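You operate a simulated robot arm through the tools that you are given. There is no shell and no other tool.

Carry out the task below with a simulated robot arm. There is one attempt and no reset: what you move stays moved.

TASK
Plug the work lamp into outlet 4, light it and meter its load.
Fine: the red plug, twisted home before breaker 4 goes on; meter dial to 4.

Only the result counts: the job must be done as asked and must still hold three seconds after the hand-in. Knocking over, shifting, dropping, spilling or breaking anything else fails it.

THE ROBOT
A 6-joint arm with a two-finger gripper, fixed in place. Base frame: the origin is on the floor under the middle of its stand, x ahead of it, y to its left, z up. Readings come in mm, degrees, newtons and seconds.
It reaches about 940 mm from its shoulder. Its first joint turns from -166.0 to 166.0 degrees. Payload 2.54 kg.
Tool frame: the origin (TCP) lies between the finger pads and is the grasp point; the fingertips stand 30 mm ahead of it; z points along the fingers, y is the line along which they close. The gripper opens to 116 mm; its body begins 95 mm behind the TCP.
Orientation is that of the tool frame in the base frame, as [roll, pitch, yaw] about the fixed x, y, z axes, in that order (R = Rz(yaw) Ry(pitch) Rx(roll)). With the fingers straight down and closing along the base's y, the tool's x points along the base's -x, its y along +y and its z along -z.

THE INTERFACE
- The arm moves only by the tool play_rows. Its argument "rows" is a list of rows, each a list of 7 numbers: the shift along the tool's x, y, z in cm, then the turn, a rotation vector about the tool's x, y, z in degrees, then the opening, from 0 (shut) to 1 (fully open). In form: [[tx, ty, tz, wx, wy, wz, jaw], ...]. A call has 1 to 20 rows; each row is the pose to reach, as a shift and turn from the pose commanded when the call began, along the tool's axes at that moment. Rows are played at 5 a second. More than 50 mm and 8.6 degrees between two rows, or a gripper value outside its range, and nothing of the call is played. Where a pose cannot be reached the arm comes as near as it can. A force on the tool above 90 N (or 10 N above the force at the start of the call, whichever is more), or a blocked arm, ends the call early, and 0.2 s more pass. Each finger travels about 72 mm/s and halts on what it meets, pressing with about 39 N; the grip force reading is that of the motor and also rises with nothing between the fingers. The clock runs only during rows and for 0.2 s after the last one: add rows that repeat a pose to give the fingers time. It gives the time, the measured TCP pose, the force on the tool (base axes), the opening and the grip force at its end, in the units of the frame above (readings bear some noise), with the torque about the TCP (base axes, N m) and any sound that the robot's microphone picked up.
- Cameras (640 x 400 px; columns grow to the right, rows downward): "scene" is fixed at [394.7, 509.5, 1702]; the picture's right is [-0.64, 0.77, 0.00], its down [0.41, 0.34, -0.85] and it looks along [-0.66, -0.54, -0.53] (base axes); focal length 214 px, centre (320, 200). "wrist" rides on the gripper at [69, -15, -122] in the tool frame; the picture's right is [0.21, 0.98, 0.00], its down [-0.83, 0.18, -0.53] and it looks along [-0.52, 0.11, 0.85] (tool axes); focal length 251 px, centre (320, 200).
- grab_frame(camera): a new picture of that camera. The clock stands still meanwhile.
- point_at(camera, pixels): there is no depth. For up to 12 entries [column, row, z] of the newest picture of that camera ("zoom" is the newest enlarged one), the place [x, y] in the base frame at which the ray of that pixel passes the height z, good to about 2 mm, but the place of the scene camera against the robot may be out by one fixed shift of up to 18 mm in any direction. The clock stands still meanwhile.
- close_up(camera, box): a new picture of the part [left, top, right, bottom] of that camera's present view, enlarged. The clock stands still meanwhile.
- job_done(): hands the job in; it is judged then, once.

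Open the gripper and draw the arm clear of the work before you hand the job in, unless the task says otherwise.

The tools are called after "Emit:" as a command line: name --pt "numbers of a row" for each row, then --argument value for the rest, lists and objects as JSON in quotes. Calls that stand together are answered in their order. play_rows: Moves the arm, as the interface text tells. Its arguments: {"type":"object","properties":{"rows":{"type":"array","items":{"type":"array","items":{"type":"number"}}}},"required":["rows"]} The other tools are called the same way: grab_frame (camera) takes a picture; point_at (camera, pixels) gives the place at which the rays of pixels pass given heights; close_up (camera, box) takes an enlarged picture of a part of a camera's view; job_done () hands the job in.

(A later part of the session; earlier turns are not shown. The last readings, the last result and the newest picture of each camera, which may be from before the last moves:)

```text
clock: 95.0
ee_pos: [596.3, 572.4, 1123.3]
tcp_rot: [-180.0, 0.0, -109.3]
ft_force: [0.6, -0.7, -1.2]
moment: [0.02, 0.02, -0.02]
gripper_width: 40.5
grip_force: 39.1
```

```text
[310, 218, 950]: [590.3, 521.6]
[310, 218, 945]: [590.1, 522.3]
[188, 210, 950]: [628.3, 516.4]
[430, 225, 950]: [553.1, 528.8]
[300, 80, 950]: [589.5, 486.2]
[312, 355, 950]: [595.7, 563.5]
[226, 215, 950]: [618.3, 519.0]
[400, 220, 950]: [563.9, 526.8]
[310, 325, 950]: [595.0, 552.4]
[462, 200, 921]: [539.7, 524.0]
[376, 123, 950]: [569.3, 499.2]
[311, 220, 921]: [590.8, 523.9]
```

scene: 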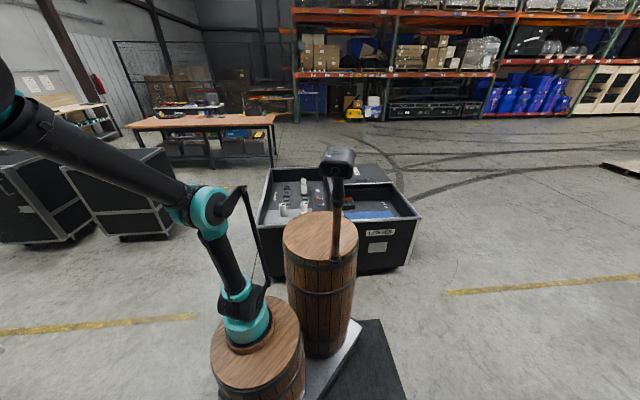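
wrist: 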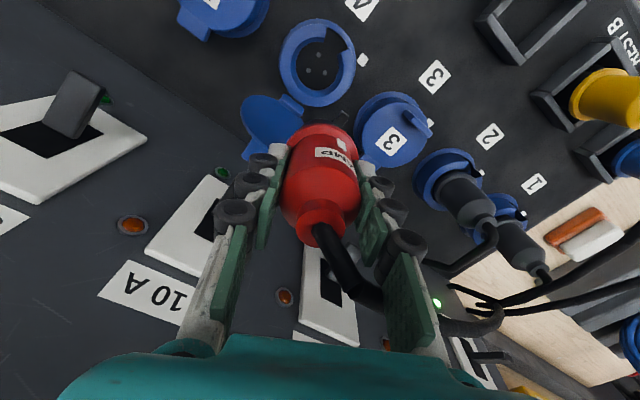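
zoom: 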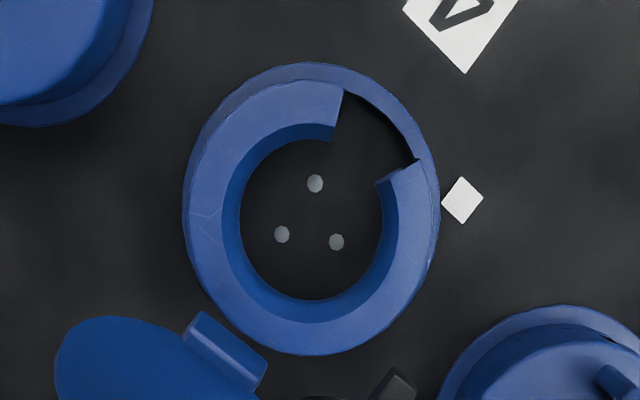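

Collar centre comes out at ≈ (591.3,524.5). I zoom on the held plug to measure its offset from the tool axis.

Emit:
close_up --camera "wrist" --box '[260, 110, 380, 250]'

```text
2.86 times, centred on (320, 180) of wrist
```

zoom: 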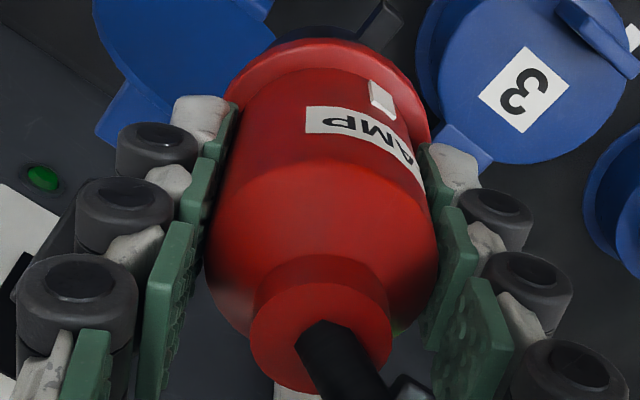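

Plug sits about 2 mm off the tool axis, so the TCP target for insertion is ≈ (593.1,525). I move above the collar, turn 3.8° to line the key up with the slot, and lower to z=1060.

Emit:
play_rows --pt "2.3 -0.6 0 0 0 1.9 0.3" --pt "4.58 -1.26 0 0 0 3.8 0.3" --pt "4.58 -1.26 2 0 0 3.8 0.3" --pt "4.58 -1.26 4.2 0 0 3.8 0.3" --pt "4.58 -1.26 6.3 0 0 3.8 0.3" --pt "4.58 -1.26 6.3 0 0 3.8 0.3"

Emit:
grab_frame --camera "wrist"

Emit:
close_up --camera "wrist" --box '[240, 40, 400, 180]'

```text
clock: 96.4
ee_pos: [593.3, 524.8, 1056.2]
tcp_rot: [-180.0, 0.1, -113.0]
ft_force: [-0.1, -0.1, -2.3]
moment: [0.0, 0.01, -0.02]
gripper_width: 40.5
grip_force: 38.6
```

```text
taken
```

wrist: 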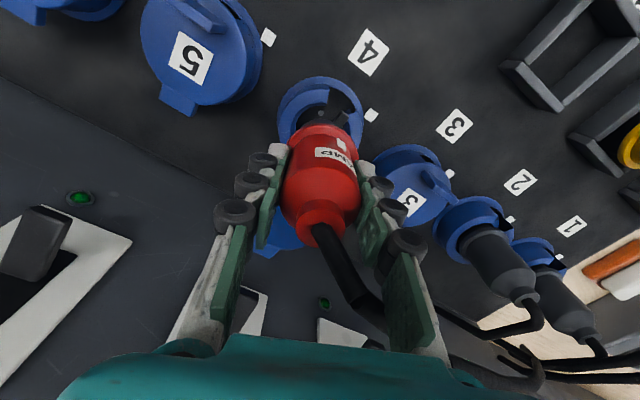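

```text
2.86 times, centred on (320, 110) of wrist
```

zoom: 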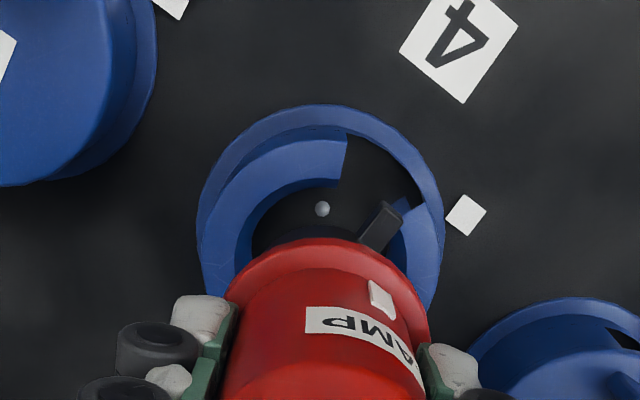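

The key (zoom (380,225)) points toward the slot. I lower the plug 4 cm and watch the force.

Emit:
play_rows --pt "0 0 1 0 0 0 0.3" --pt "0 0 2 0 0 0 0.3" --pt "0 0 3 0 0 0 0.3" --pt "0 0 4 0 0 0 0.3" --pt "0 0 4 0 0 0 0.3"

Emit:
close_up --camera "wrist" --box '[240, 80, 400, 220]'

```text
clock: 97.6
ee_pos: [592.0, 524.9, 1017.0]
tcp_rot: [-179.9, 0.0, -113.0]
ft_force: [0.2, 0.2, -1.9]
moment: [0.04, 0.02, 0.0]
gripper_width: 40.7
grip_force: 38.9
```

```text
2.86 times, centred on (320, 150) of wrist
```

zoom: 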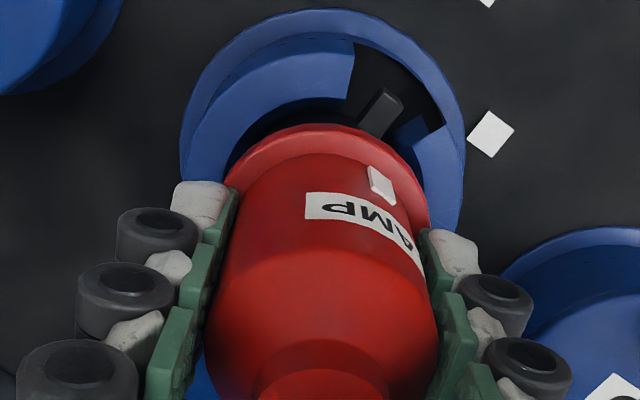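

No contact yet at z=1017; the key is heading between the slot lips. I lower 15 mm more in small steps.

Emit:
play_rows --pt "0 0 0.5 0 0 0 0.3" --pt "0 0 1.0 0 0 0 0.3" --pt "0 0 1.5 0 0 0 0.3" --pt "0 0 1.5 0 0 0 0.3"

Emit:
close_up --camera "wrist" --box '[240, 80, 400, 220]'

```text
clock: 98.6
ee_pos: [591.9, 525.1, 1001.6]
tcp_rot: [179.9, 0.0, -113.0]
ft_force: [0.0, -0.9, -1.0]
moment: [-0.03, 0.01, 0.05]
gripper_width: 40.6
grip_force: 39.3
```

```text
2.86 times, centred on (320, 150) of wrist
```

zoom: 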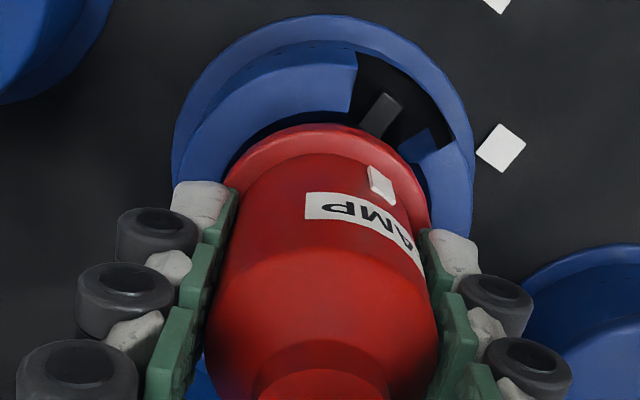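

Still free at z=1002 with the key inside the slot opening. I continue 10 mm.

Emit:
play_rows --pt "0 0 0.35 0 0 0 0.3" --pt "0 0 0.7 0 0 0 0.3" --pt "0 0 1.0 0 0 0 0.3" --pt "0 0 1.0 0 0 0 0.3"

Emit:
close_up --camera "wrist" --box '[240, 80, 400, 220]'

```text
clock: 99.6
ee_pos: [591.2, 524.9, 993.0]
tcp_rot: [-179.9, 0.1, -113.0]
ft_force: [7.2, 3.9, 34.4]
moment: [0.06, -0.24, -0.05]
gripper_width: 40.7
grip_force: 39.4
```

```text
2.86 times, centred on (320, 150) of wrist
```

zoom: 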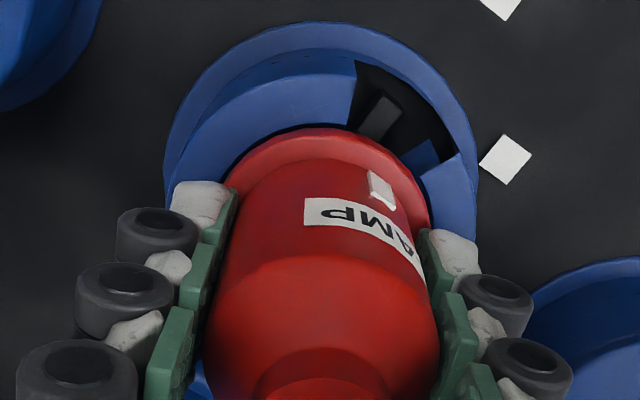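

Contact at z=993 with 34 N, before the key is below the ledge; the side force points toward +v. I back up slightly, shift 1.5 mm toward +v and press again.

Emit:
play_rows --pt "0 0 -0.3 0 0 0 0.3" --pt "-0.14 -0.06 -0.3 0 0 0 0.3" --pt "-0.14 -0.06 0.0 0 0 0 0.3" --pt "-0.14 -0.06 0.2 0 0 0 0.3" --pt "-0.14 -0.06 0.2 0 0 0 0.3"

```text
clock: 100.8
ee_pos: [592.8, 527.8, 992.2]
tcp_rot: [180.0, 0.0, -113.1]
ft_force: [1.4, 4.8, 34.3]
moment: [0.2, -0.01, -0.09]
gripper_width: 40.6
grip_force: 38.8
```

Still 34 N at z=992. I look at where the rim sits against the collar.

Emit:
grab_frame --camera "wrist"

Emit:
close_up --camera "wrist" --box '[250, 90, 390, 190]'

```text
taken
```

wrist: 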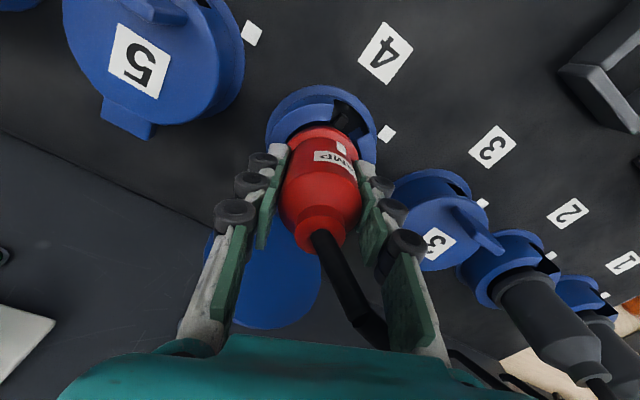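

```text
4.00 times, centred on (320, 140) of wrist
```

zoom: 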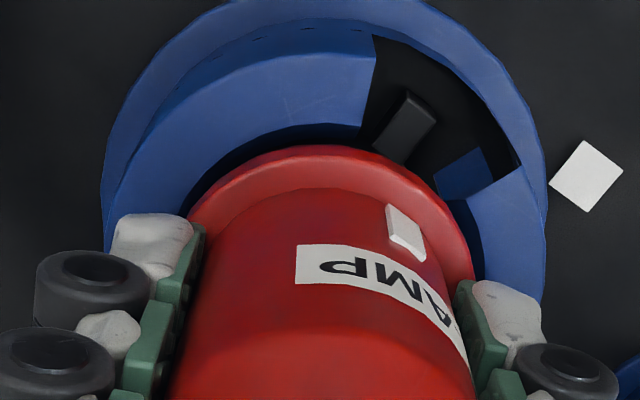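

Geometry check: the key's end is at about z≈928, below the collar lip, and the nose is on the socket floor, so the plug is seated. I ease the pressure a little and start twisting clockwise (30° first), watching torque and sound.

Emit:
play_rows --pt "0.05 0.02 -0.12 0 0 0 0.3" --pt "0.06 0.01 -0.12 0 0 5 0.3" --pt "0.08 0.0 -0.12 0 0 10 0.3" --pt "0.1 -0.01 -0.12 0 0 15 0.3" --pt "0.12 -0.02 -0.12 0 0 20 0.3" --pt "0.14 -0.03 -0.12 0 0 25 0.3" --pt "0.15 -0.04 -0.12 0 0 30 0.3" --pt "0.15 -0.04 -0.12 0 0 30 0.3"

Emit:
grab_frame --camera "wrist"

Emit:
close_up --camera "wrist" --box '[250, 90, 390, 190]'

```text
clock: 102.6
ee_pos: [594.7, 525.1, 991.3]
tcp_rot: [179.9, 0.0, -143.2]
ft_force: [-0.2, 0.2, -7.2]
moment: [0.0, -0.01, 0.02]
gripper_width: 40.4
grip_force: 39.5
```

```text
taken
```

wrist: 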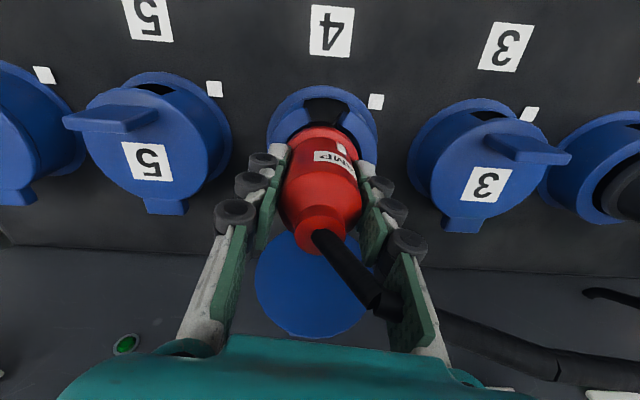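

```text
4.00 times, centred on (320, 140) of wrist
```

zoom: 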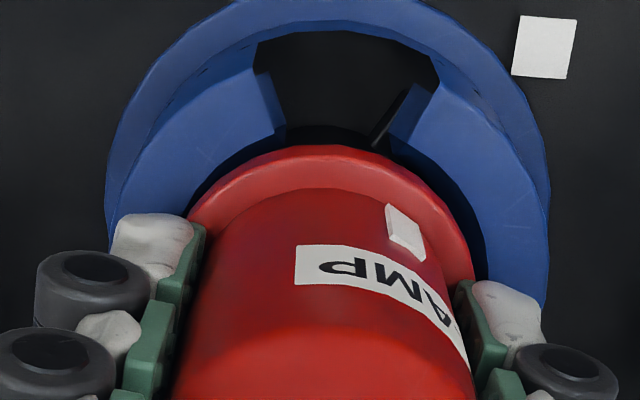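

The key is sliding under the right lip (zoom (400,115)). I continue twisting in small steps up to about 48°.

Emit:
play_rows --pt "0.01 -0.02 0.05 0 0 4 0.3" --pt "0.02 -0.03 0.1 0 0 8 0.3" --pt "0.03 -0.04 0.1 0 0 12 0.3" --pt "0.04 -0.06 0.1 0 0 15 0.3" --pt "0.04 -0.07 0.1 0 0 18 0.3" --pt "0.04 -0.07 0.1 0 0 18 0.3"

Emit:
grab_frame --camera "wrist"

Emit:
close_up --camera "wrist" --box '[250, 90, 390, 190]'

```text
clock: 104.0
ee_pos: [592.9, 523.8, 991.1]
tcp_rot: [-180.0, 0.0, -161.2]
ft_force: [0.3, 0.5, 16.5]
moment: [-0.04, 0.12, -0.03]
gripper_width: 40.4
grip_force: 38.9
```

```text
taken
```

wrist: 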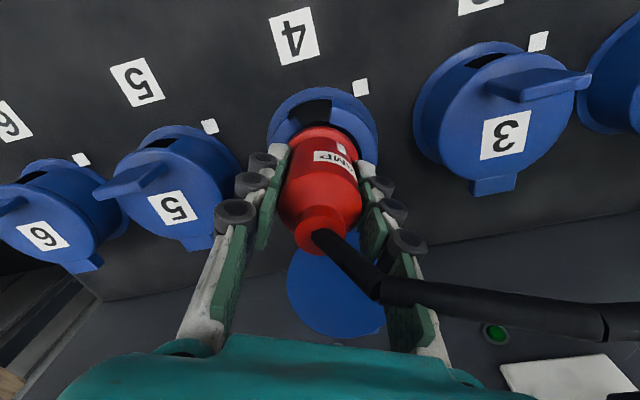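

```text
4.00 times, centred on (320, 140) of wrist
```

zoom: 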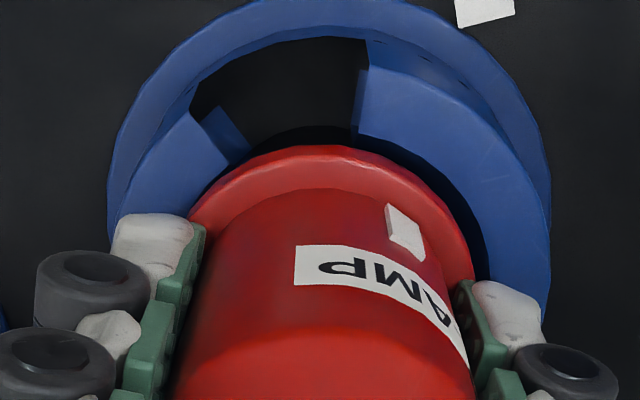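

The plug has turned with the gripper to 48° (mark now about at the dot) with no resistance or click so far. I twist a few degrees more in small steps to feel for the stop.

Emit:
play_rows --pt "0 0 -0.05 0 0 2 0.3" --pt "0 0 -0.05 0 0 4 0.3" --pt "0 0 -0.05 0 0 4 0.3"

Emit:
close_up --camera "wrist" --box '[250, 90, 390, 190]'

```text
clock: 104.8
ee_pos: [592.1, 523.9, 991.1]
tcp_rot: [180.0, 0.0, -165.0]
ft_force: [-0.1, -2.4, 9.6]
moment: [-0.2, 0.12, 0.04]
gripper_width: 40.3
grip_force: 39.7
```

```text
4.00 times, centred on (320, 140) of wrist
```

zoom: 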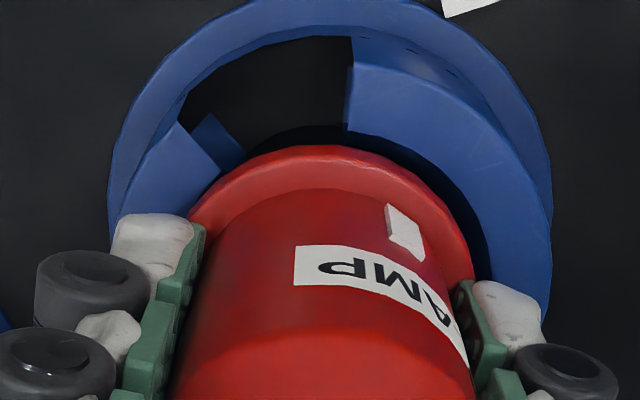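

Still no stop at 52°. I go on a few degrees at a time.

Emit:
play_rows --pt "0 0 0 0 0 2 0.3" --pt "0 0 0 0 0 4 0.3" --pt "0 0 0 0 0 4 0.3"

Emit:
play_rows --pt "0 0 0 0 0 2 0.3" --pt "0 0 0 0 0 4 0.3" --pt "0 0 0 0 0 4 0.3"

Emit:
close_up --camera "wrist" --box '[250, 90, 390, 190]'

```text
clock: 105.6
ee_pos: [593.7, 523.5, 991.6]
tcp_rot: [180.0, 0.0, -169.1]
ft_force: [1.0, -1.8, 8.7]
moment: [-0.12, 0.02, 0.02]
gripper_width: 40.4
grip_force: 38.7
```

```text
clock: 106.4
ee_pos: [592.6, 523.4, 991.5]
tcp_rot: [-179.9, 0.0, -173.1]
ft_force: [-3.9, -13.9, 5.8]
moment: [-0.58, 0.26, 0.32]
gripper_width: 40.2
grip_force: 39.0
```

```text
4.00 times, centred on (320, 140) of wrist
```

zoom: 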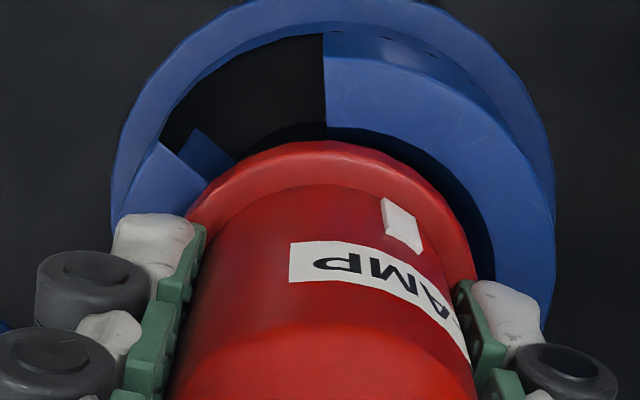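

A resisting torque (0.32 N m) and side force appear at ~60°, like the end stop. I press 3° further to confirm.

Emit:
play_rows --pt "0 0 0 0 0 1.5 0.3" --pt "0 0 0 0 0 3 0.3" --pt "0 0 0 0 0 3 0.3"

Emit:
close_up --camera "wrist" --box '[250, 90, 390, 190]'

Emit:
grab_frame --camera "wrist"

```text
clock: 107.2
ee_pos: [592.5, 521.1, 991.3]
tcp_rot: [179.9, -0.1, -176.1]
ft_force: [2.4, -11.5, 3.2]
moment: [-0.53, -0.29, 0.21]
gripper_width: 39.8
grip_force: 38.3
```

```text
4.00 times, centred on (320, 140) of wrist
```

zoom: 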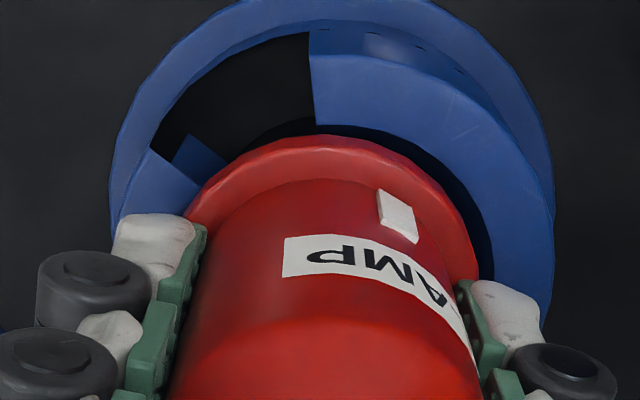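

```text
taken
```

wrist: 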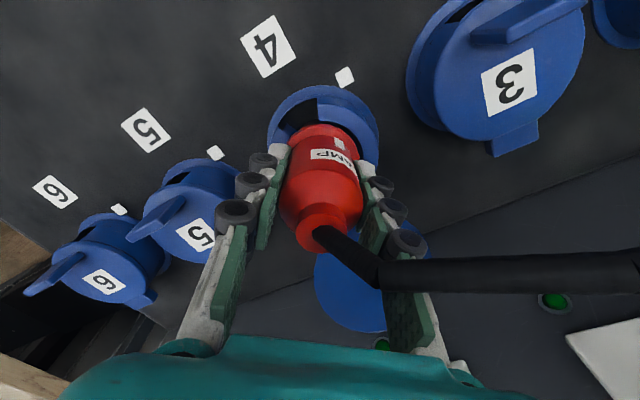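

The plug turned against a hard stop at ≈59° from the insertion angle (mark slipped ~4° in the grip). I release it gently and rise straight up to compare with the plugs in outlets 1 and 2.

Emit:
play_rows --pt "0 0 0 0 0 0 0.4" --pt "0 0 0 0 0 0 0.46" --pt "0 0 0 0 0 0 0.46" --pt "0 0 -2 0 0 0 0.46" --pt "0 0 -5 0 0 0 0.46" --pt "0 0 -8.5 0 0 0 0.46" --pt "0 0 -12.5 0 0 0 0.46" --pt "0 0 -12.5 0 0 0 0.46"

Emit:
grab_frame --camera "wrist"

Emit:
close_up --camera "wrist" --box '[240, 60, 400, 180]'

```text
clock: 109.0
ee_pos: [593.2, 525.5, 1115.5]
tcp_rot: [180.0, 0.0, -176.0]
ft_force: [0.7, -0.8, -0.1]
moment: [0.02, -0.02, 0.02]
gripper_width: 53.2
grip_force: 0.0
```

```text
taken
```

wrist: 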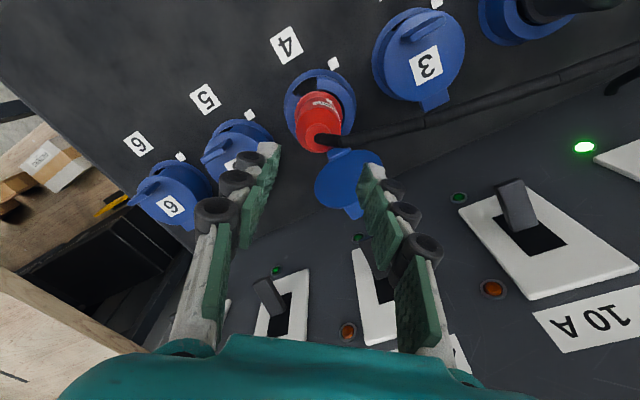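

```text
3.33 times, centred on (320, 120) of wrist
```

zoom: 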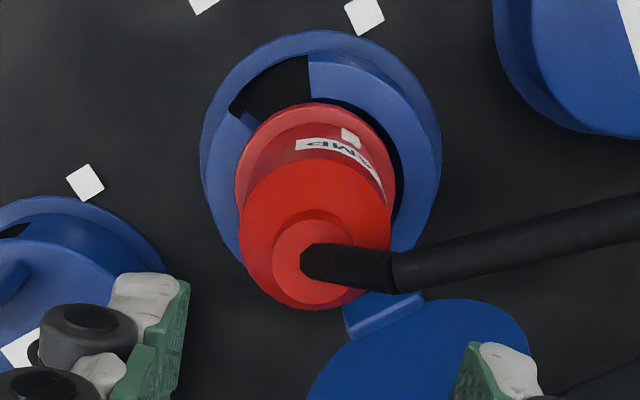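

Plug stands locked in outlet 4. I compute the mark and dot directions from this view: mark at zoom (350,136), dot at (364,15), and rim extremes.

Emit:
point_at --camera "zoom" --pixels '[[350, 136, 962], [350, 136, 955], [364, 15, 921], [236, 190, 955], [396, 190, 955], [315, 103, 957], [300, 60, 950], [310, 55, 950], [232, 108, 950], [315, 250, 1026], [346, 320, 955], [420, 300, 955]]'

```text
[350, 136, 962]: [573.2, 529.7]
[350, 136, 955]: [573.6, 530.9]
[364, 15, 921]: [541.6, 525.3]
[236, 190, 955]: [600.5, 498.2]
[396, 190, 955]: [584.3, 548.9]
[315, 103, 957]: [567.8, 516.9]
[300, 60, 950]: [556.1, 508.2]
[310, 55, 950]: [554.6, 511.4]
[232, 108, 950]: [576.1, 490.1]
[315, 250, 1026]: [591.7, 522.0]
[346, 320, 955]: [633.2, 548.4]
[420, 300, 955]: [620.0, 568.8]
```

The mark is ~18° past the dot, at the end stop. I check how the marks of plugs 1 and 2 sit relative to their dots, moving over there at a safe height.

Emit:
play_rows --pt "0.5 0.3 -3.5 0 0 -3 0.46" --pt "4 2.6 -3.5 0 0 -10 0.46" --pt "7.9 5.2 -3.5 0 0 -18 0.46" --pt "11.8 7.8 -3.5 0 0 -26 0.46" --pt "15.6 10.3 -3.5 0 0 -34 0.46" --pt "19.45 12.84 -3.5 0 0 -41 0.46" --pt "19.45 12.84 -3.5 0 0 -41 0.46"

Emit:
grab_frame --camera "wrist"

Emit:
close_up --camera "wrist" --box '[280, 80, 440, 200]'

```text
clock: 110.6
ee_pos: [389.5, 639.6, 1150.3]
tcp_rot: [-180.0, 0.0, -134.9]
ft_force: [-0.4, -0.5, 1.0]
moment: [-0.03, 0.0, 0.05]
gripper_width: 53.5
grip_force: 0.1
```

```text
taken
```

wrist: 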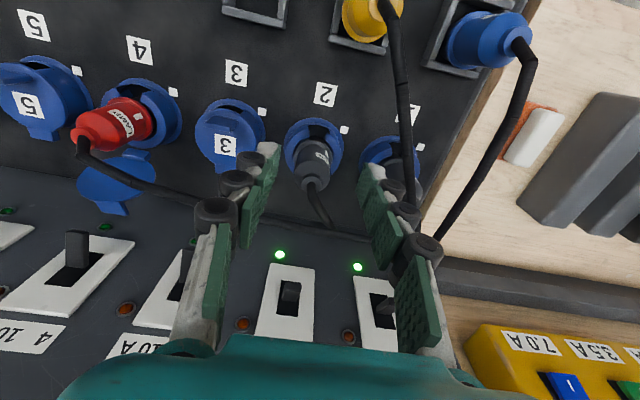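

```text
3.33 times, centred on (360, 140) of wrist
```

zoom: 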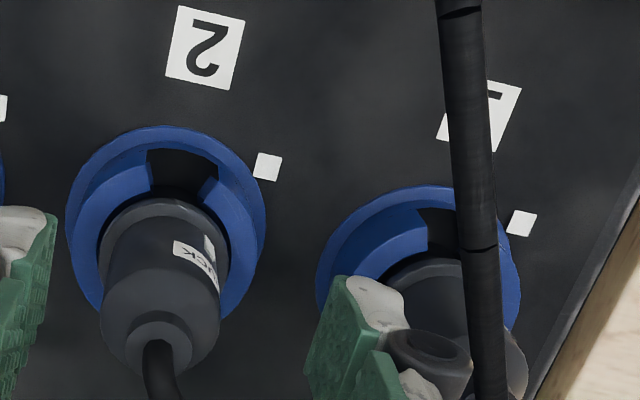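

Outlet 2's plug shows its mark at zoom (209,246) and dot at (267,166). I query them for the locked angle.

Emit:
point_at --camera "zoom" --pixels '[[209, 246, 962], [209, 246, 955], [99, 245, 955], [229, 255, 955], [160, 197, 957], [267, 166, 921], [68, 220, 921], [265, 215, 921], [162, 345, 1026], [160, 130, 921], [150, 170, 950], [215, 185, 950]]'

Emit:
close_up --camera "wrist" --box '[290, 110, 360, 170]'

Emit:
close_up --camera "wrist" --box '[60, 60, 200, 160]'

```text
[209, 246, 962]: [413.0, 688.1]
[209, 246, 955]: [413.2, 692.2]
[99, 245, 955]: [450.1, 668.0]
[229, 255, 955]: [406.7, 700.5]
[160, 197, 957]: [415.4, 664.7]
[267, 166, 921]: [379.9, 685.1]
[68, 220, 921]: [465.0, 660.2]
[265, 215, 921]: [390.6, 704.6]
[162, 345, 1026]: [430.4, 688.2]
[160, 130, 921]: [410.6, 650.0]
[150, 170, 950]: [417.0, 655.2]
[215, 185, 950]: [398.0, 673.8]
```

```text
6.67 times, centred on (325, 140) of wrist
```

zoom: 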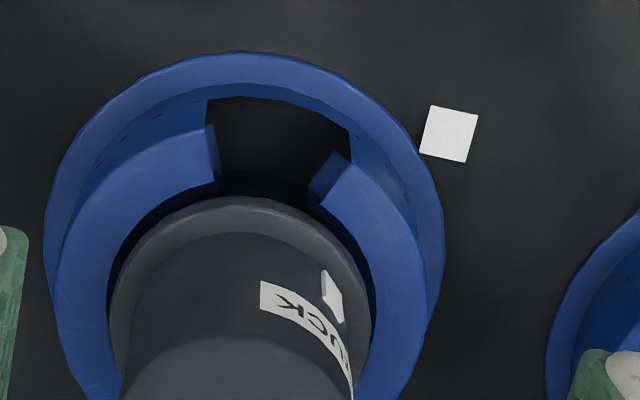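

```text
4.00 times, centred on (130, 110) of wrist
```

zoom: 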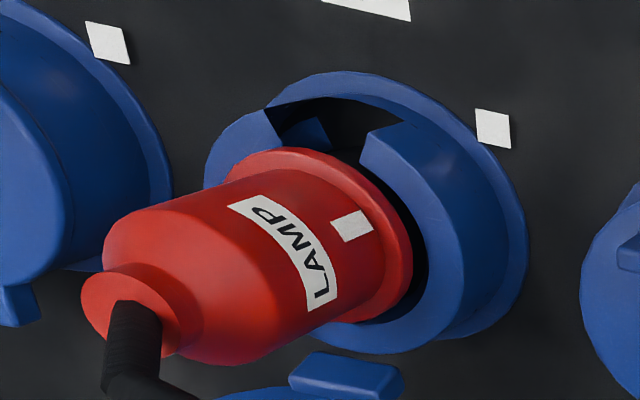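

Numbers: the already locked plug in outlet 2 has its mark about 45–50° from the slot (at the dot), while the red plug stands ~62–65° (past the dot, at the end stop). I'll bring the red plug back to just at the dot like the others; I move above it with a yaw that keeps fingers off cable and lid.

Emit:
play_rows --pt "-1.0 -3.8 0 0 0 -4 0.5" --pt "-2.0 -7.5 0 0 0 -8 0.5" --pt "-3.0 -11.3 0 0 0 -12 0.5" --pt "-4.0 -15 0 0 0 -16 0.5" --pt "-5.0 -18.8 0.5 0 0 -20 0.5" --pt "-6.04 -22.57 2 0 0 -22.9 0.5" --pt "-6.04 -22.57 3 0 0 -22.9 0.5" --pt "-6.04 -22.57 3 0 0 -22.9 0.5"

Emit:
grab_frame --camera "wrist"

Emit:
close_up --camera "wrist" --box '[240, 60, 400, 180]'

```text
clock: 112.4
ee_pos: [593.1, 521.2, 1120.8]
tcp_rot: [179.9, 0.0, -112.2]
ft_force: [-0.2, -0.1, -0.6]
moment: [0.01, -0.01, 0.01]
gripper_width: 57.9
grip_force: 0.1
```

```text
taken
```

wrist: 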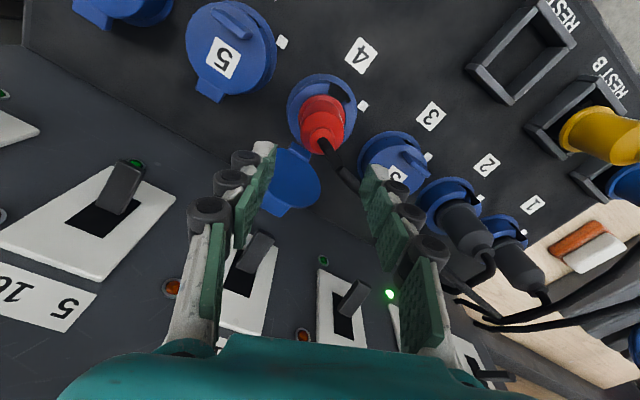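

```text
3.33 times, centred on (320, 120) of wrist
```

zoom: 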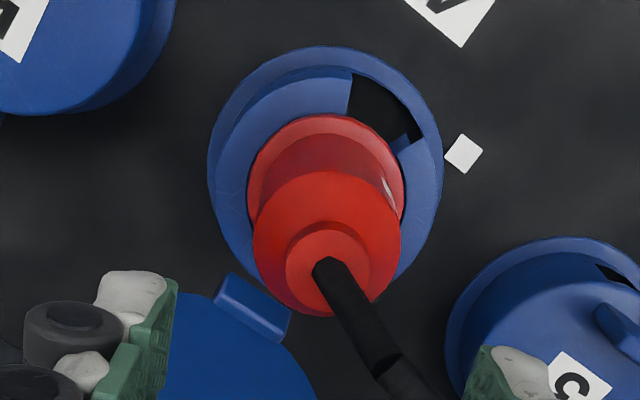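

Mark now at zoom (393,190), dot at (463,153). I query both again for the current twist.

Emit:
point_at --camera "zoom" --pixels '[[393, 190, 962], [393, 190, 967], [463, 153, 921], [328, 258, 1026], [248, 195, 955], [405, 195, 955], [325, 115, 955], [330, 245, 1026], [212, 165, 921], [442, 170, 921], [320, 47, 921], [350, 75, 950]]'

```text
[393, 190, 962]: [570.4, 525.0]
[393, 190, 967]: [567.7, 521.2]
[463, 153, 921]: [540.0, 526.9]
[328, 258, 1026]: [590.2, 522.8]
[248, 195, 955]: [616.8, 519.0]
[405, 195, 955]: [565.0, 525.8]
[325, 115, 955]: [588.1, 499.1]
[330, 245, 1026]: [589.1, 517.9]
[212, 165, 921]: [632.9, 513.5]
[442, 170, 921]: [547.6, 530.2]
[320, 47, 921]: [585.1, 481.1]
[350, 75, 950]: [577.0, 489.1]
```

By the same visual measure the red plug is turned ~16° more than the gray one in outlet 2. I descend, re-grip it, and turn it back 12° so it matches the dot.

Emit:
play_rows --pt "0 0 3 0 0 0 0.5" --pt "0 0 6 0 0 0 0.5" --pt "0 0 9 0 0 0 0.5" --pt "0 0 11.5 0 0 0 0.5" --pt "0 0 12.5 0 0 0 0.5" --pt "0 0 12.5 0 0 0 0.5"

Emit:
close_up --camera "wrist" --box '[220, 80, 420, 240]'

```text
clock: 113.8
ee_pos: [593.8, 522.7, 997.8]
tcp_rot: [-180.0, 0.0, -112.2]
ft_force: [-0.6, 0.1, 0.2]
moment: [0.05, -0.03, -0.01]
gripper_width: 57.7
grip_force: 0.0
```

```text
2.50 times, centred on (320, 160) of wrist
```

zoom: 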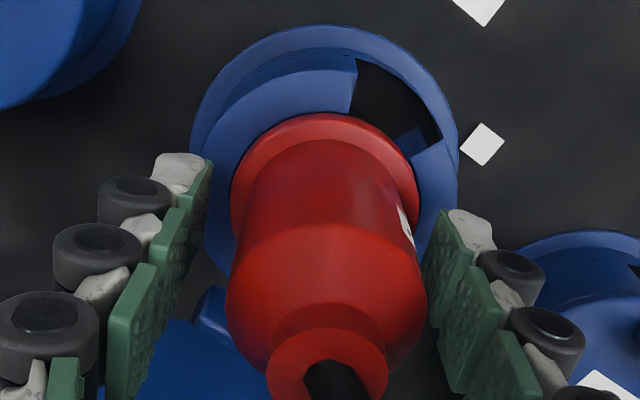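

Fingers are around the body, nothing touched. I grip and turn back 12° counter-clockwise.

Emit:
play_rows --pt "0 0 0 0 0 0 0.4" --pt "0 0 0 0 0 0 0.3" --pt "0 0 0 0 0 0 0.3" --pt "0 0 0 0 0 0 0.3" --pt "0 0 0 0 0 -4 0.3" --pt "0 0 0 0 0 -8 0.3" --pt "0 0 0 0 0 -12 0.3" --pt "0 0 0 0 0 -12 0.3"

Emit:
close_up --camera "wrist" --box '[220, 80, 420, 240]'

```text
clock: 115.6
ee_pos: [592.4, 522.0, 997.4]
tcp_rot: [180.0, 0.0, -100.1]
ft_force: [3.7, 2.1, 27.1]
moment: [0.27, -0.2, -0.07]
gripper_width: 40.2
grip_force: 38.9
```

```text
2.50 times, centred on (320, 160) of wrist
```

zoom: 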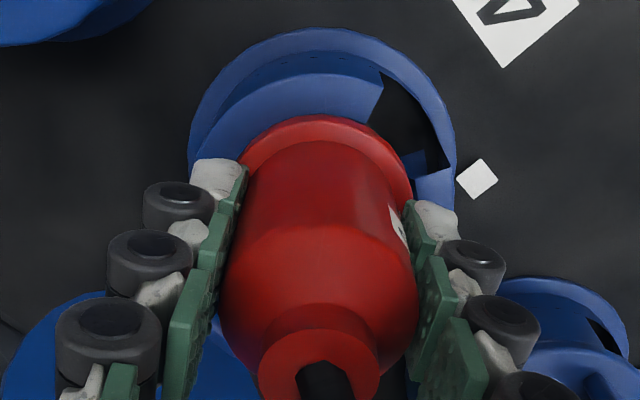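

Turned back. I release, rise, and check the mark against the dot from above.

Emit:
play_rows --pt "0 0 0 0 0 0 0.4" --pt "0 0 0 0 0 0 0.5" --pt "0 0 0 0 0 0 0.5" --pt "0 0 -2.5 0 0 0 0.5" --pt "0 0 -5.5 0 0 5 0.5" --pt "0 0 -8.5 0 0 13 0.5" --pt "0 0 -11.5 0 0 21 0.5" --pt "0.5 0 -12.5 0 0 29 0.5" --pt "1 0 -12.5 0 0 37 0.5" --pt "2 0 -12.5 0 0 45 0.5" --pt "3 0 -12.5 0 0 53 0.5" --pt "3 0 -12.5 0 0 53 0.5"

Emit:
grab_frame --camera "wrist"

Emit:
close_up --camera "wrist" --box '[250, 70, 390, 190]'

```text
clock: 118.2
ee_pos: [587.4, 491.7, 1121.2]
tcp_rot: [-180.0, 0.0, -153.2]
ft_force: [-0.6, -0.2, 0.3]
moment: [-0.02, 0.01, 0.04]
gripper_width: 57.9
grip_force: 0.0
```

```text
taken
```

wrist: 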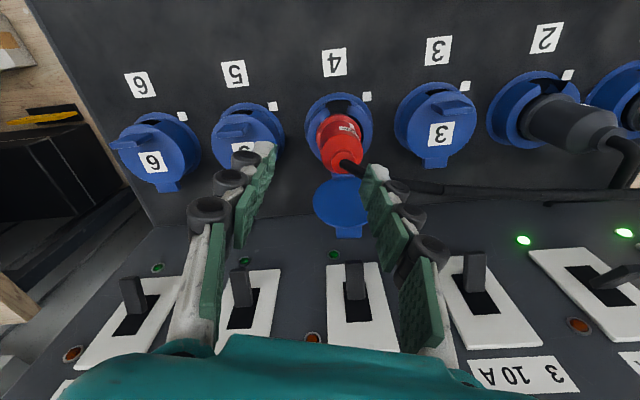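

```text
3.33 times, centred on (320, 130) of wrist
```

zoom: 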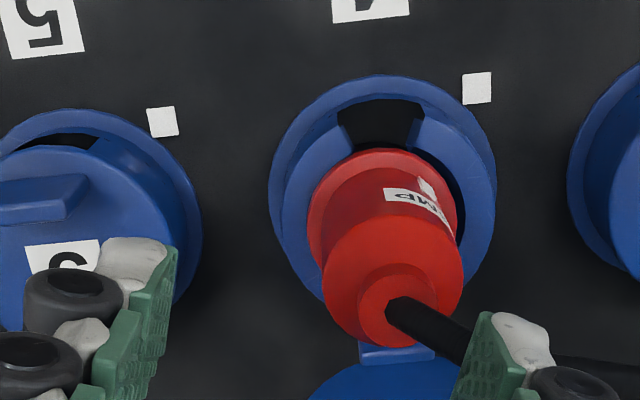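

From this view I query the mark (zoom (425,190)), neck and rim again.

Emit:
point_at --camera "zoom" --pixels '[[425, 190, 960], [425, 190, 966], [393, 305, 1026], [308, 215, 952], [460, 215, 952], [384, 150, 954], [477, 88, 921], [270, 185, 921], [495, 185, 921], [383, 75, 921], [420, 197, 962], [433, 185, 962]]'

Emit:
close_up --camera "wrist" --box '[310, 100, 380, 160]'

```text
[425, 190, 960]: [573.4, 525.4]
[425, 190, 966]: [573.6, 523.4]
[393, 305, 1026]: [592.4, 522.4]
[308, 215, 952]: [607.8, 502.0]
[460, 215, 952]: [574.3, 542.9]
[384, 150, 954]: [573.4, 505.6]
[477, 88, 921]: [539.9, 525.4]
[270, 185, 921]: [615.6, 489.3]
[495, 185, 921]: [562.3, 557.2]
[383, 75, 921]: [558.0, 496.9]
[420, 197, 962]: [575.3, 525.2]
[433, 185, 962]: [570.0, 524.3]
```

```text
6.67 times, centred on (345, 130) of wrist
```

zoom: 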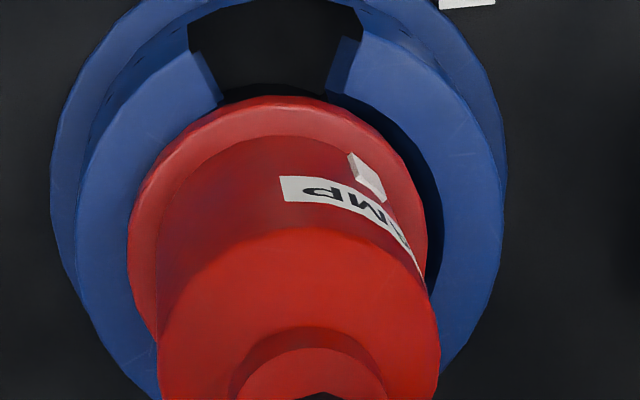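

Now the red plug's mark (≈47°) matches the gray plug's (≈47°) and the dot. Next, breaker 4: I'll pinch its toggle from the front (tool tilted 40°) and lift it. First the pre-position.

Emit:
play_rows --pt "-1.0 0.7 -1.5 -1.0 -6.4 -2.8 0.45" --pt "-2.0 1.4 -2.5 -2.1 -13.2 -5.7 0.4" --pt "-3.0 2.1 -2.5 -3.1 -19.8 -8.6 0.35" --pt "-4.0 2.8 -2.2 -4.2 -26.5 -11.5 0.35" --pt "-5.1 3.5 -1.7 -5.2 -33.1 -14.3 0.35" --pt "-6.09 4.12 -1.16 -6.25 -39.7 -17.2 0.35" --pt "-6.09 4.12 -1.16 -6.25 -39.7 -17.2 0.35"

Emit:
grab_frame --camera "wrist"

```text
clock: 119.8
ee_pos: [622.6, 557.3, 1134.8]
tcp_rot: [-179.9, 40.1, -135.1]
ft_force: [0.6, -0.6, -0.2]
moment: [0.01, 0.01, 0.0]
gripper_width: 40.3
grip_force: 0.1
```

```text
taken
```

wrist: 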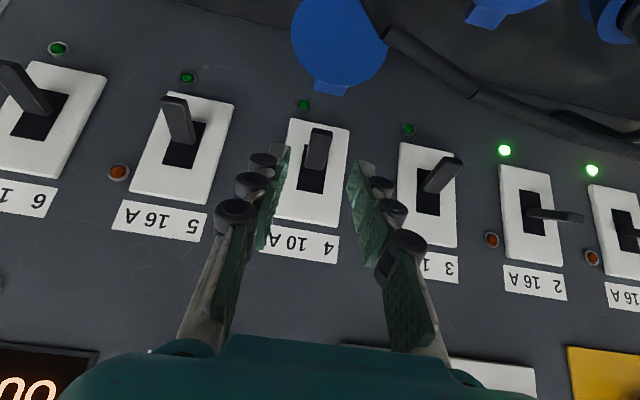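

Toggle 4 at (320,145) is centred between the fingers. I advance along the tool axis so the pads straddle it.

Emit:
play_rows --pt "0 0 2 0 0 0 0.35" --pt "0 0 4 0 0 0 0.35" --pt "0 0 5.2 0 0 0 0.35" --pt "0 0 6.0 0 0 0 0.35" --pt "0 0 6.0 0 0 0 0.35"

Emit:
close_up --camera "wrist" --box '[220, 80, 420, 240]'

```text
clock: 121.0
ee_pos: [652.3, 583.0, 1087.1]
tcp_rot: [-179.9, 40.0, -135.2]
ft_force: [-0.4, 0.4, 1.1]
moment: [0.0, -0.02, 0.03]
gripper_width: 40.5
grip_force: 0.0
```

```text
2.50 times, centred on (320, 160) of wrist
```

zoom: 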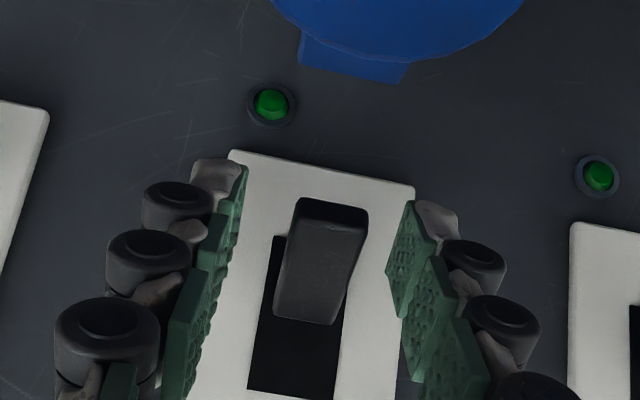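

The toggle is between the pads. I close on it, then lift it along its arc.

Emit:
play_rows --pt "0 0 0 0 0 0 0.2" --pt "0 0 0 0 0 0 0.0" --pt "0 0 0 0 0 0 0.0" --pt "-0.3 0 -0.55 0 0 0 0.0" --pt "-0.62 0 -1.05 0 0 0 0.0" --pt "-1.1 0 -1.45 0 0 0 0.0" --pt "-1.54 0 -1.84 0 0 0 0.0" --pt "-1.8 0 -2.14 0 0 0 0.0" --pt "-1.8 0 -2.14 0 0 0 0.0"

Emit:
grab_frame --camera "wrist"

Emit:
close_up --camera "wrist" --box '[220, 80, 420, 240]'

```text
clock: 123.0
ee_pos: [649.4, 583.7, 1114.9]
tcp_rot: [-179.9, 40.0, -135.2]
ft_force: [-1.6, 8.8, -25.6]
moment: [-0.52, 0.78, 0.11]
gripper_width: 17.4
grip_force: 42.7
```

```text
taken
```

wrist: 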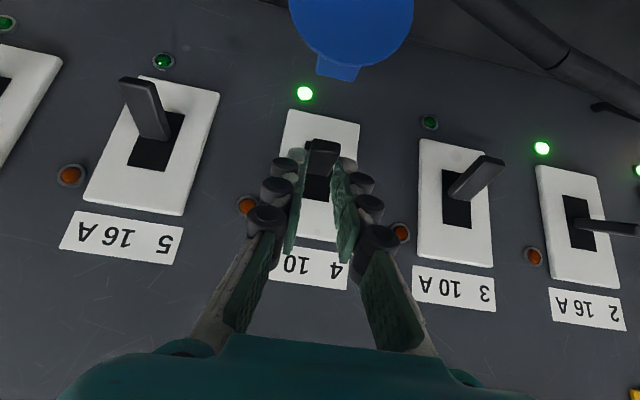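

```text
2.50 times, centred on (320, 160) of wrist
```

zoom: 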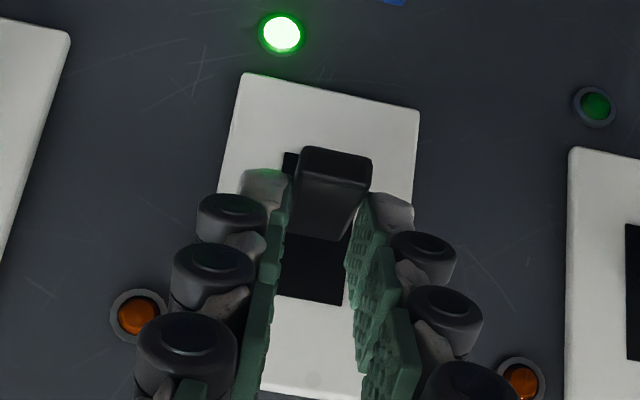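

LED 4 is lit: breaker 4 is on with the plug locked. I release the toggle and back away along the tool axis.

Emit:
play_rows --pt "0.15 0 0.2 0 0 0 0.2" --pt "0.15 0 0.2 0 0 0 0.4" --pt "0.15 0 0.2 0 0 0 0.4" --pt "0.1 0 -2 0 0 0 0.4" --pt "0 0 -5 0 0 0 0.4" --pt "0 0 -9 0 0 0 0.4" --pt "0 0 -12 0 0 0 0.2" --pt "0 0 -12 0 0 0 0.1"

Emit:
grab_frame --camera "wrist"

Emit:
grab_frame --camera "scene"

```text
clock: 124.8
ee_pos: [594.6, 530.1, 1206.7]
tcp_rot: [-179.9, 40.0, -135.3]
ft_force: [0.4, 0.1, -0.5]
moment: [-0.02, -0.03, -0.01]
gripper_width: 11.7
grip_force: 0.1
```

```text
taken
```

wrist: 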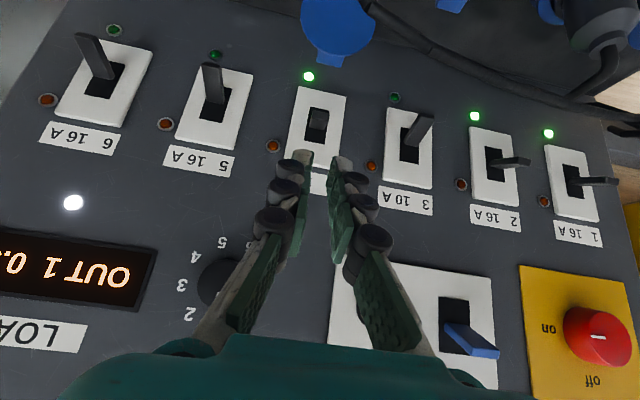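

```text
taken
```

scene: 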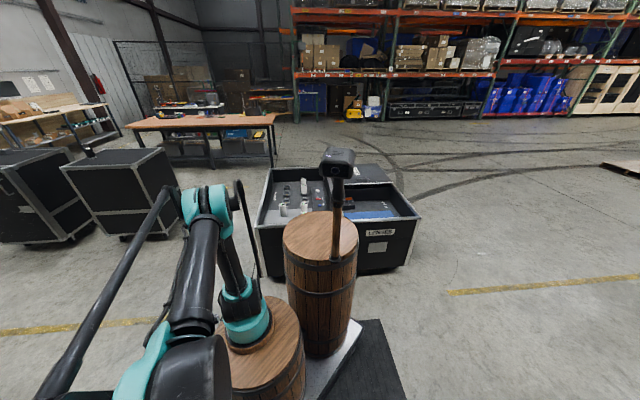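

Breaker 4's LED (309,77) stays lit. Now the meter dial, near (225,283): I query rays for it and for the display and labels.

Emit:
point_at --camera "wrist" --pixels '[[222, 283, 1150], [222, 283, 1180], [222, 283, 1210], [222, 241, 1150], [222, 241, 1180], [188, 314, 1180], [188, 314, 1210], [77, 270, 1180], [77, 270, 1210], [598, 337, 1200], [274, 146, 1120], [371, 166, 1120]]'

```text
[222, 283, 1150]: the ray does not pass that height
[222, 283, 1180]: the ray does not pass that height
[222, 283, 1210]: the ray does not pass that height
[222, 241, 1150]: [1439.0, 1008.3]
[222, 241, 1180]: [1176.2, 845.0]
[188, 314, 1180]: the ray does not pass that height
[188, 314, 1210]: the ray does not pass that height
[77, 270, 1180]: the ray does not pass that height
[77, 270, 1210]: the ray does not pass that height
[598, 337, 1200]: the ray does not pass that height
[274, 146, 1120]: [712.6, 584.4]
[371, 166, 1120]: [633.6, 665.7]
```

The dial is at about camera height (z≈1267, ~64 mm to the right of outlet 4's line). I move to a horizontal, frontal view of it.

Emit:
play_rows --pt "-1.5 -2.6 -1.1 0 -6.5 0 0.1" --pt "-3.0 -5.2 -2.1 0 -13 0 0.1" --pt "-4.48 -7.77 -3.2 0 -20 0 0.1" --pt "-4.48 -7.77 -3.2 0 -20 0 0.1"

Emit:
grab_frame --camera "wrist"

Emit:
close_up --camera "wrist" --box '[220, 120, 420, 260]'

```text
clock: 125.8
ee_pos: [661.0, 483.0, 1262.0]
tcp_rot: [-180.0, 60.1, -135.0]
ft_force: [0.5, 0.5, -0.9]
moment: [-0.01, 0.01, 0.01]
gripper_width: 11.6
grip_force: 0.0
```

```text
taken
```

wrist: 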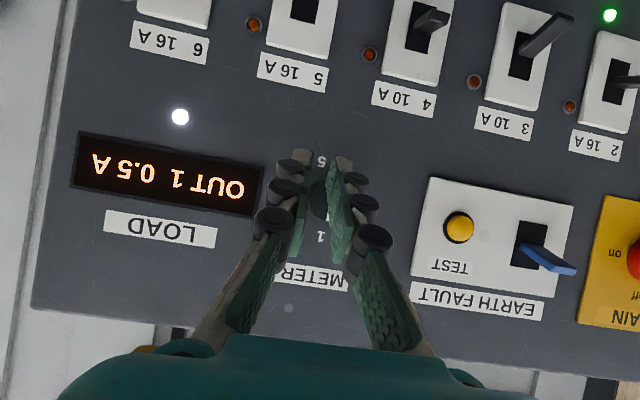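

```text
2.86 times, centred on (320, 190) of wrist
```

zoom: 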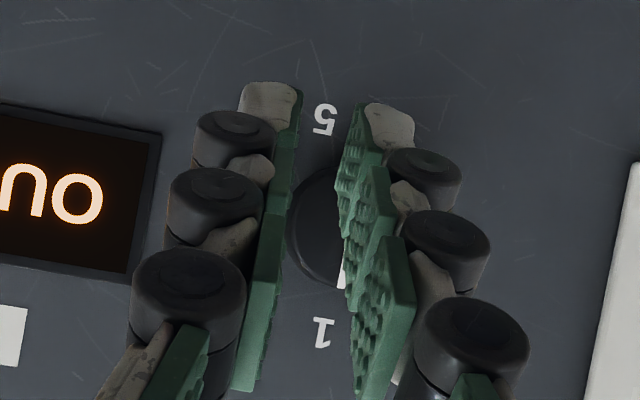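

Frontal view: dial between digits 5 (321,160) and 1 (321,237), "METER" label, display "OUT 1 0.5 A". I open the fingers to see the whole knob.

Emit:
play_rows --pt "0 0 0 0 0 0 0.5" --pt "0 0 0 0 0 0 0.9" --pt "0 0 0 0 0 0 1.0" --pt "0 0 0 0 0 0 1.0"

Emit:
grab_frame --camera "wrist"

Emit:
close_up --camera "wrist" --box '[250, 130, 390, 260]'

```text
clock: 126.8
ee_pos: [661.3, 483.6, 1261.5]
tcp_rot: [-180.0, 60.1, -135.2]
ft_force: [0.0, -0.2, -0.5]
moment: [-0.03, 0.02, -0.01]
gripper_width: 116.0
grip_force: 0.0
```

```text
taken
```

wrist: 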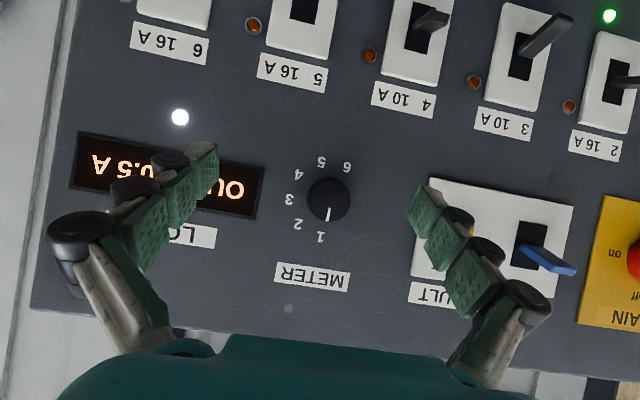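

```text
3.08 times, centred on (320, 195) of wrist
```

zoom: 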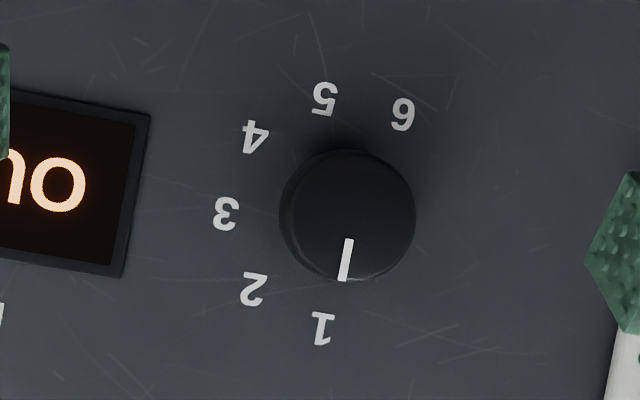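

The knob (Ø≈38 mm) has its pointer at 1; digit 4 lies ~135° clockwise (facing the panel). I shift sideways 80 mm for a second view to find how far the knob protrudes.

Emit:
play_rows --pt "0 -2.7 0 0 0 0 1.0" --pt "0 -5.4 0 0 0 0 1.0" --pt "0 -8 0 0 0 0 1.0" --pt "0 -8 0 0 0 0 1.0"

Emit:
grab_frame --camera "wrist"

Emit:
close_up --camera "wrist" --box '[350, 130, 490, 260]'

```text
clock: 127.8
ee_pos: [715.6, 426.2, 1260.8]
tcp_rot: [-179.9, 60.0, -135.1]
ft_force: [-0.4, -0.6, -0.5]
moment: [0.02, -0.01, -0.02]
gripper_width: 116.1
grip_force: 0.0
```

```text
taken
```

wrist: 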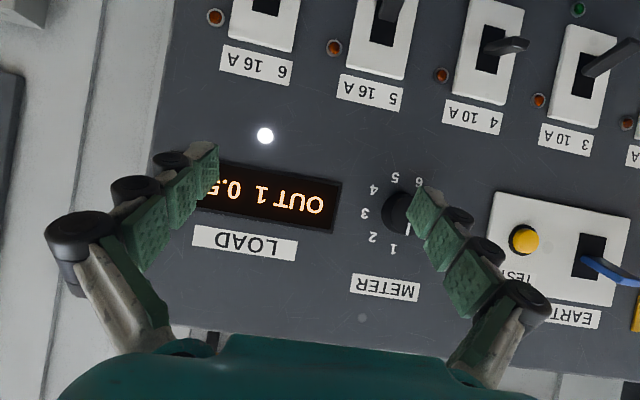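

```text
3.08 times, centred on (420, 195) of wrist
```

zoom: 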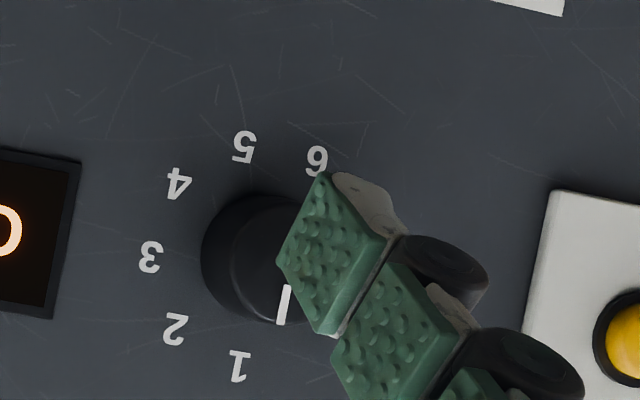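

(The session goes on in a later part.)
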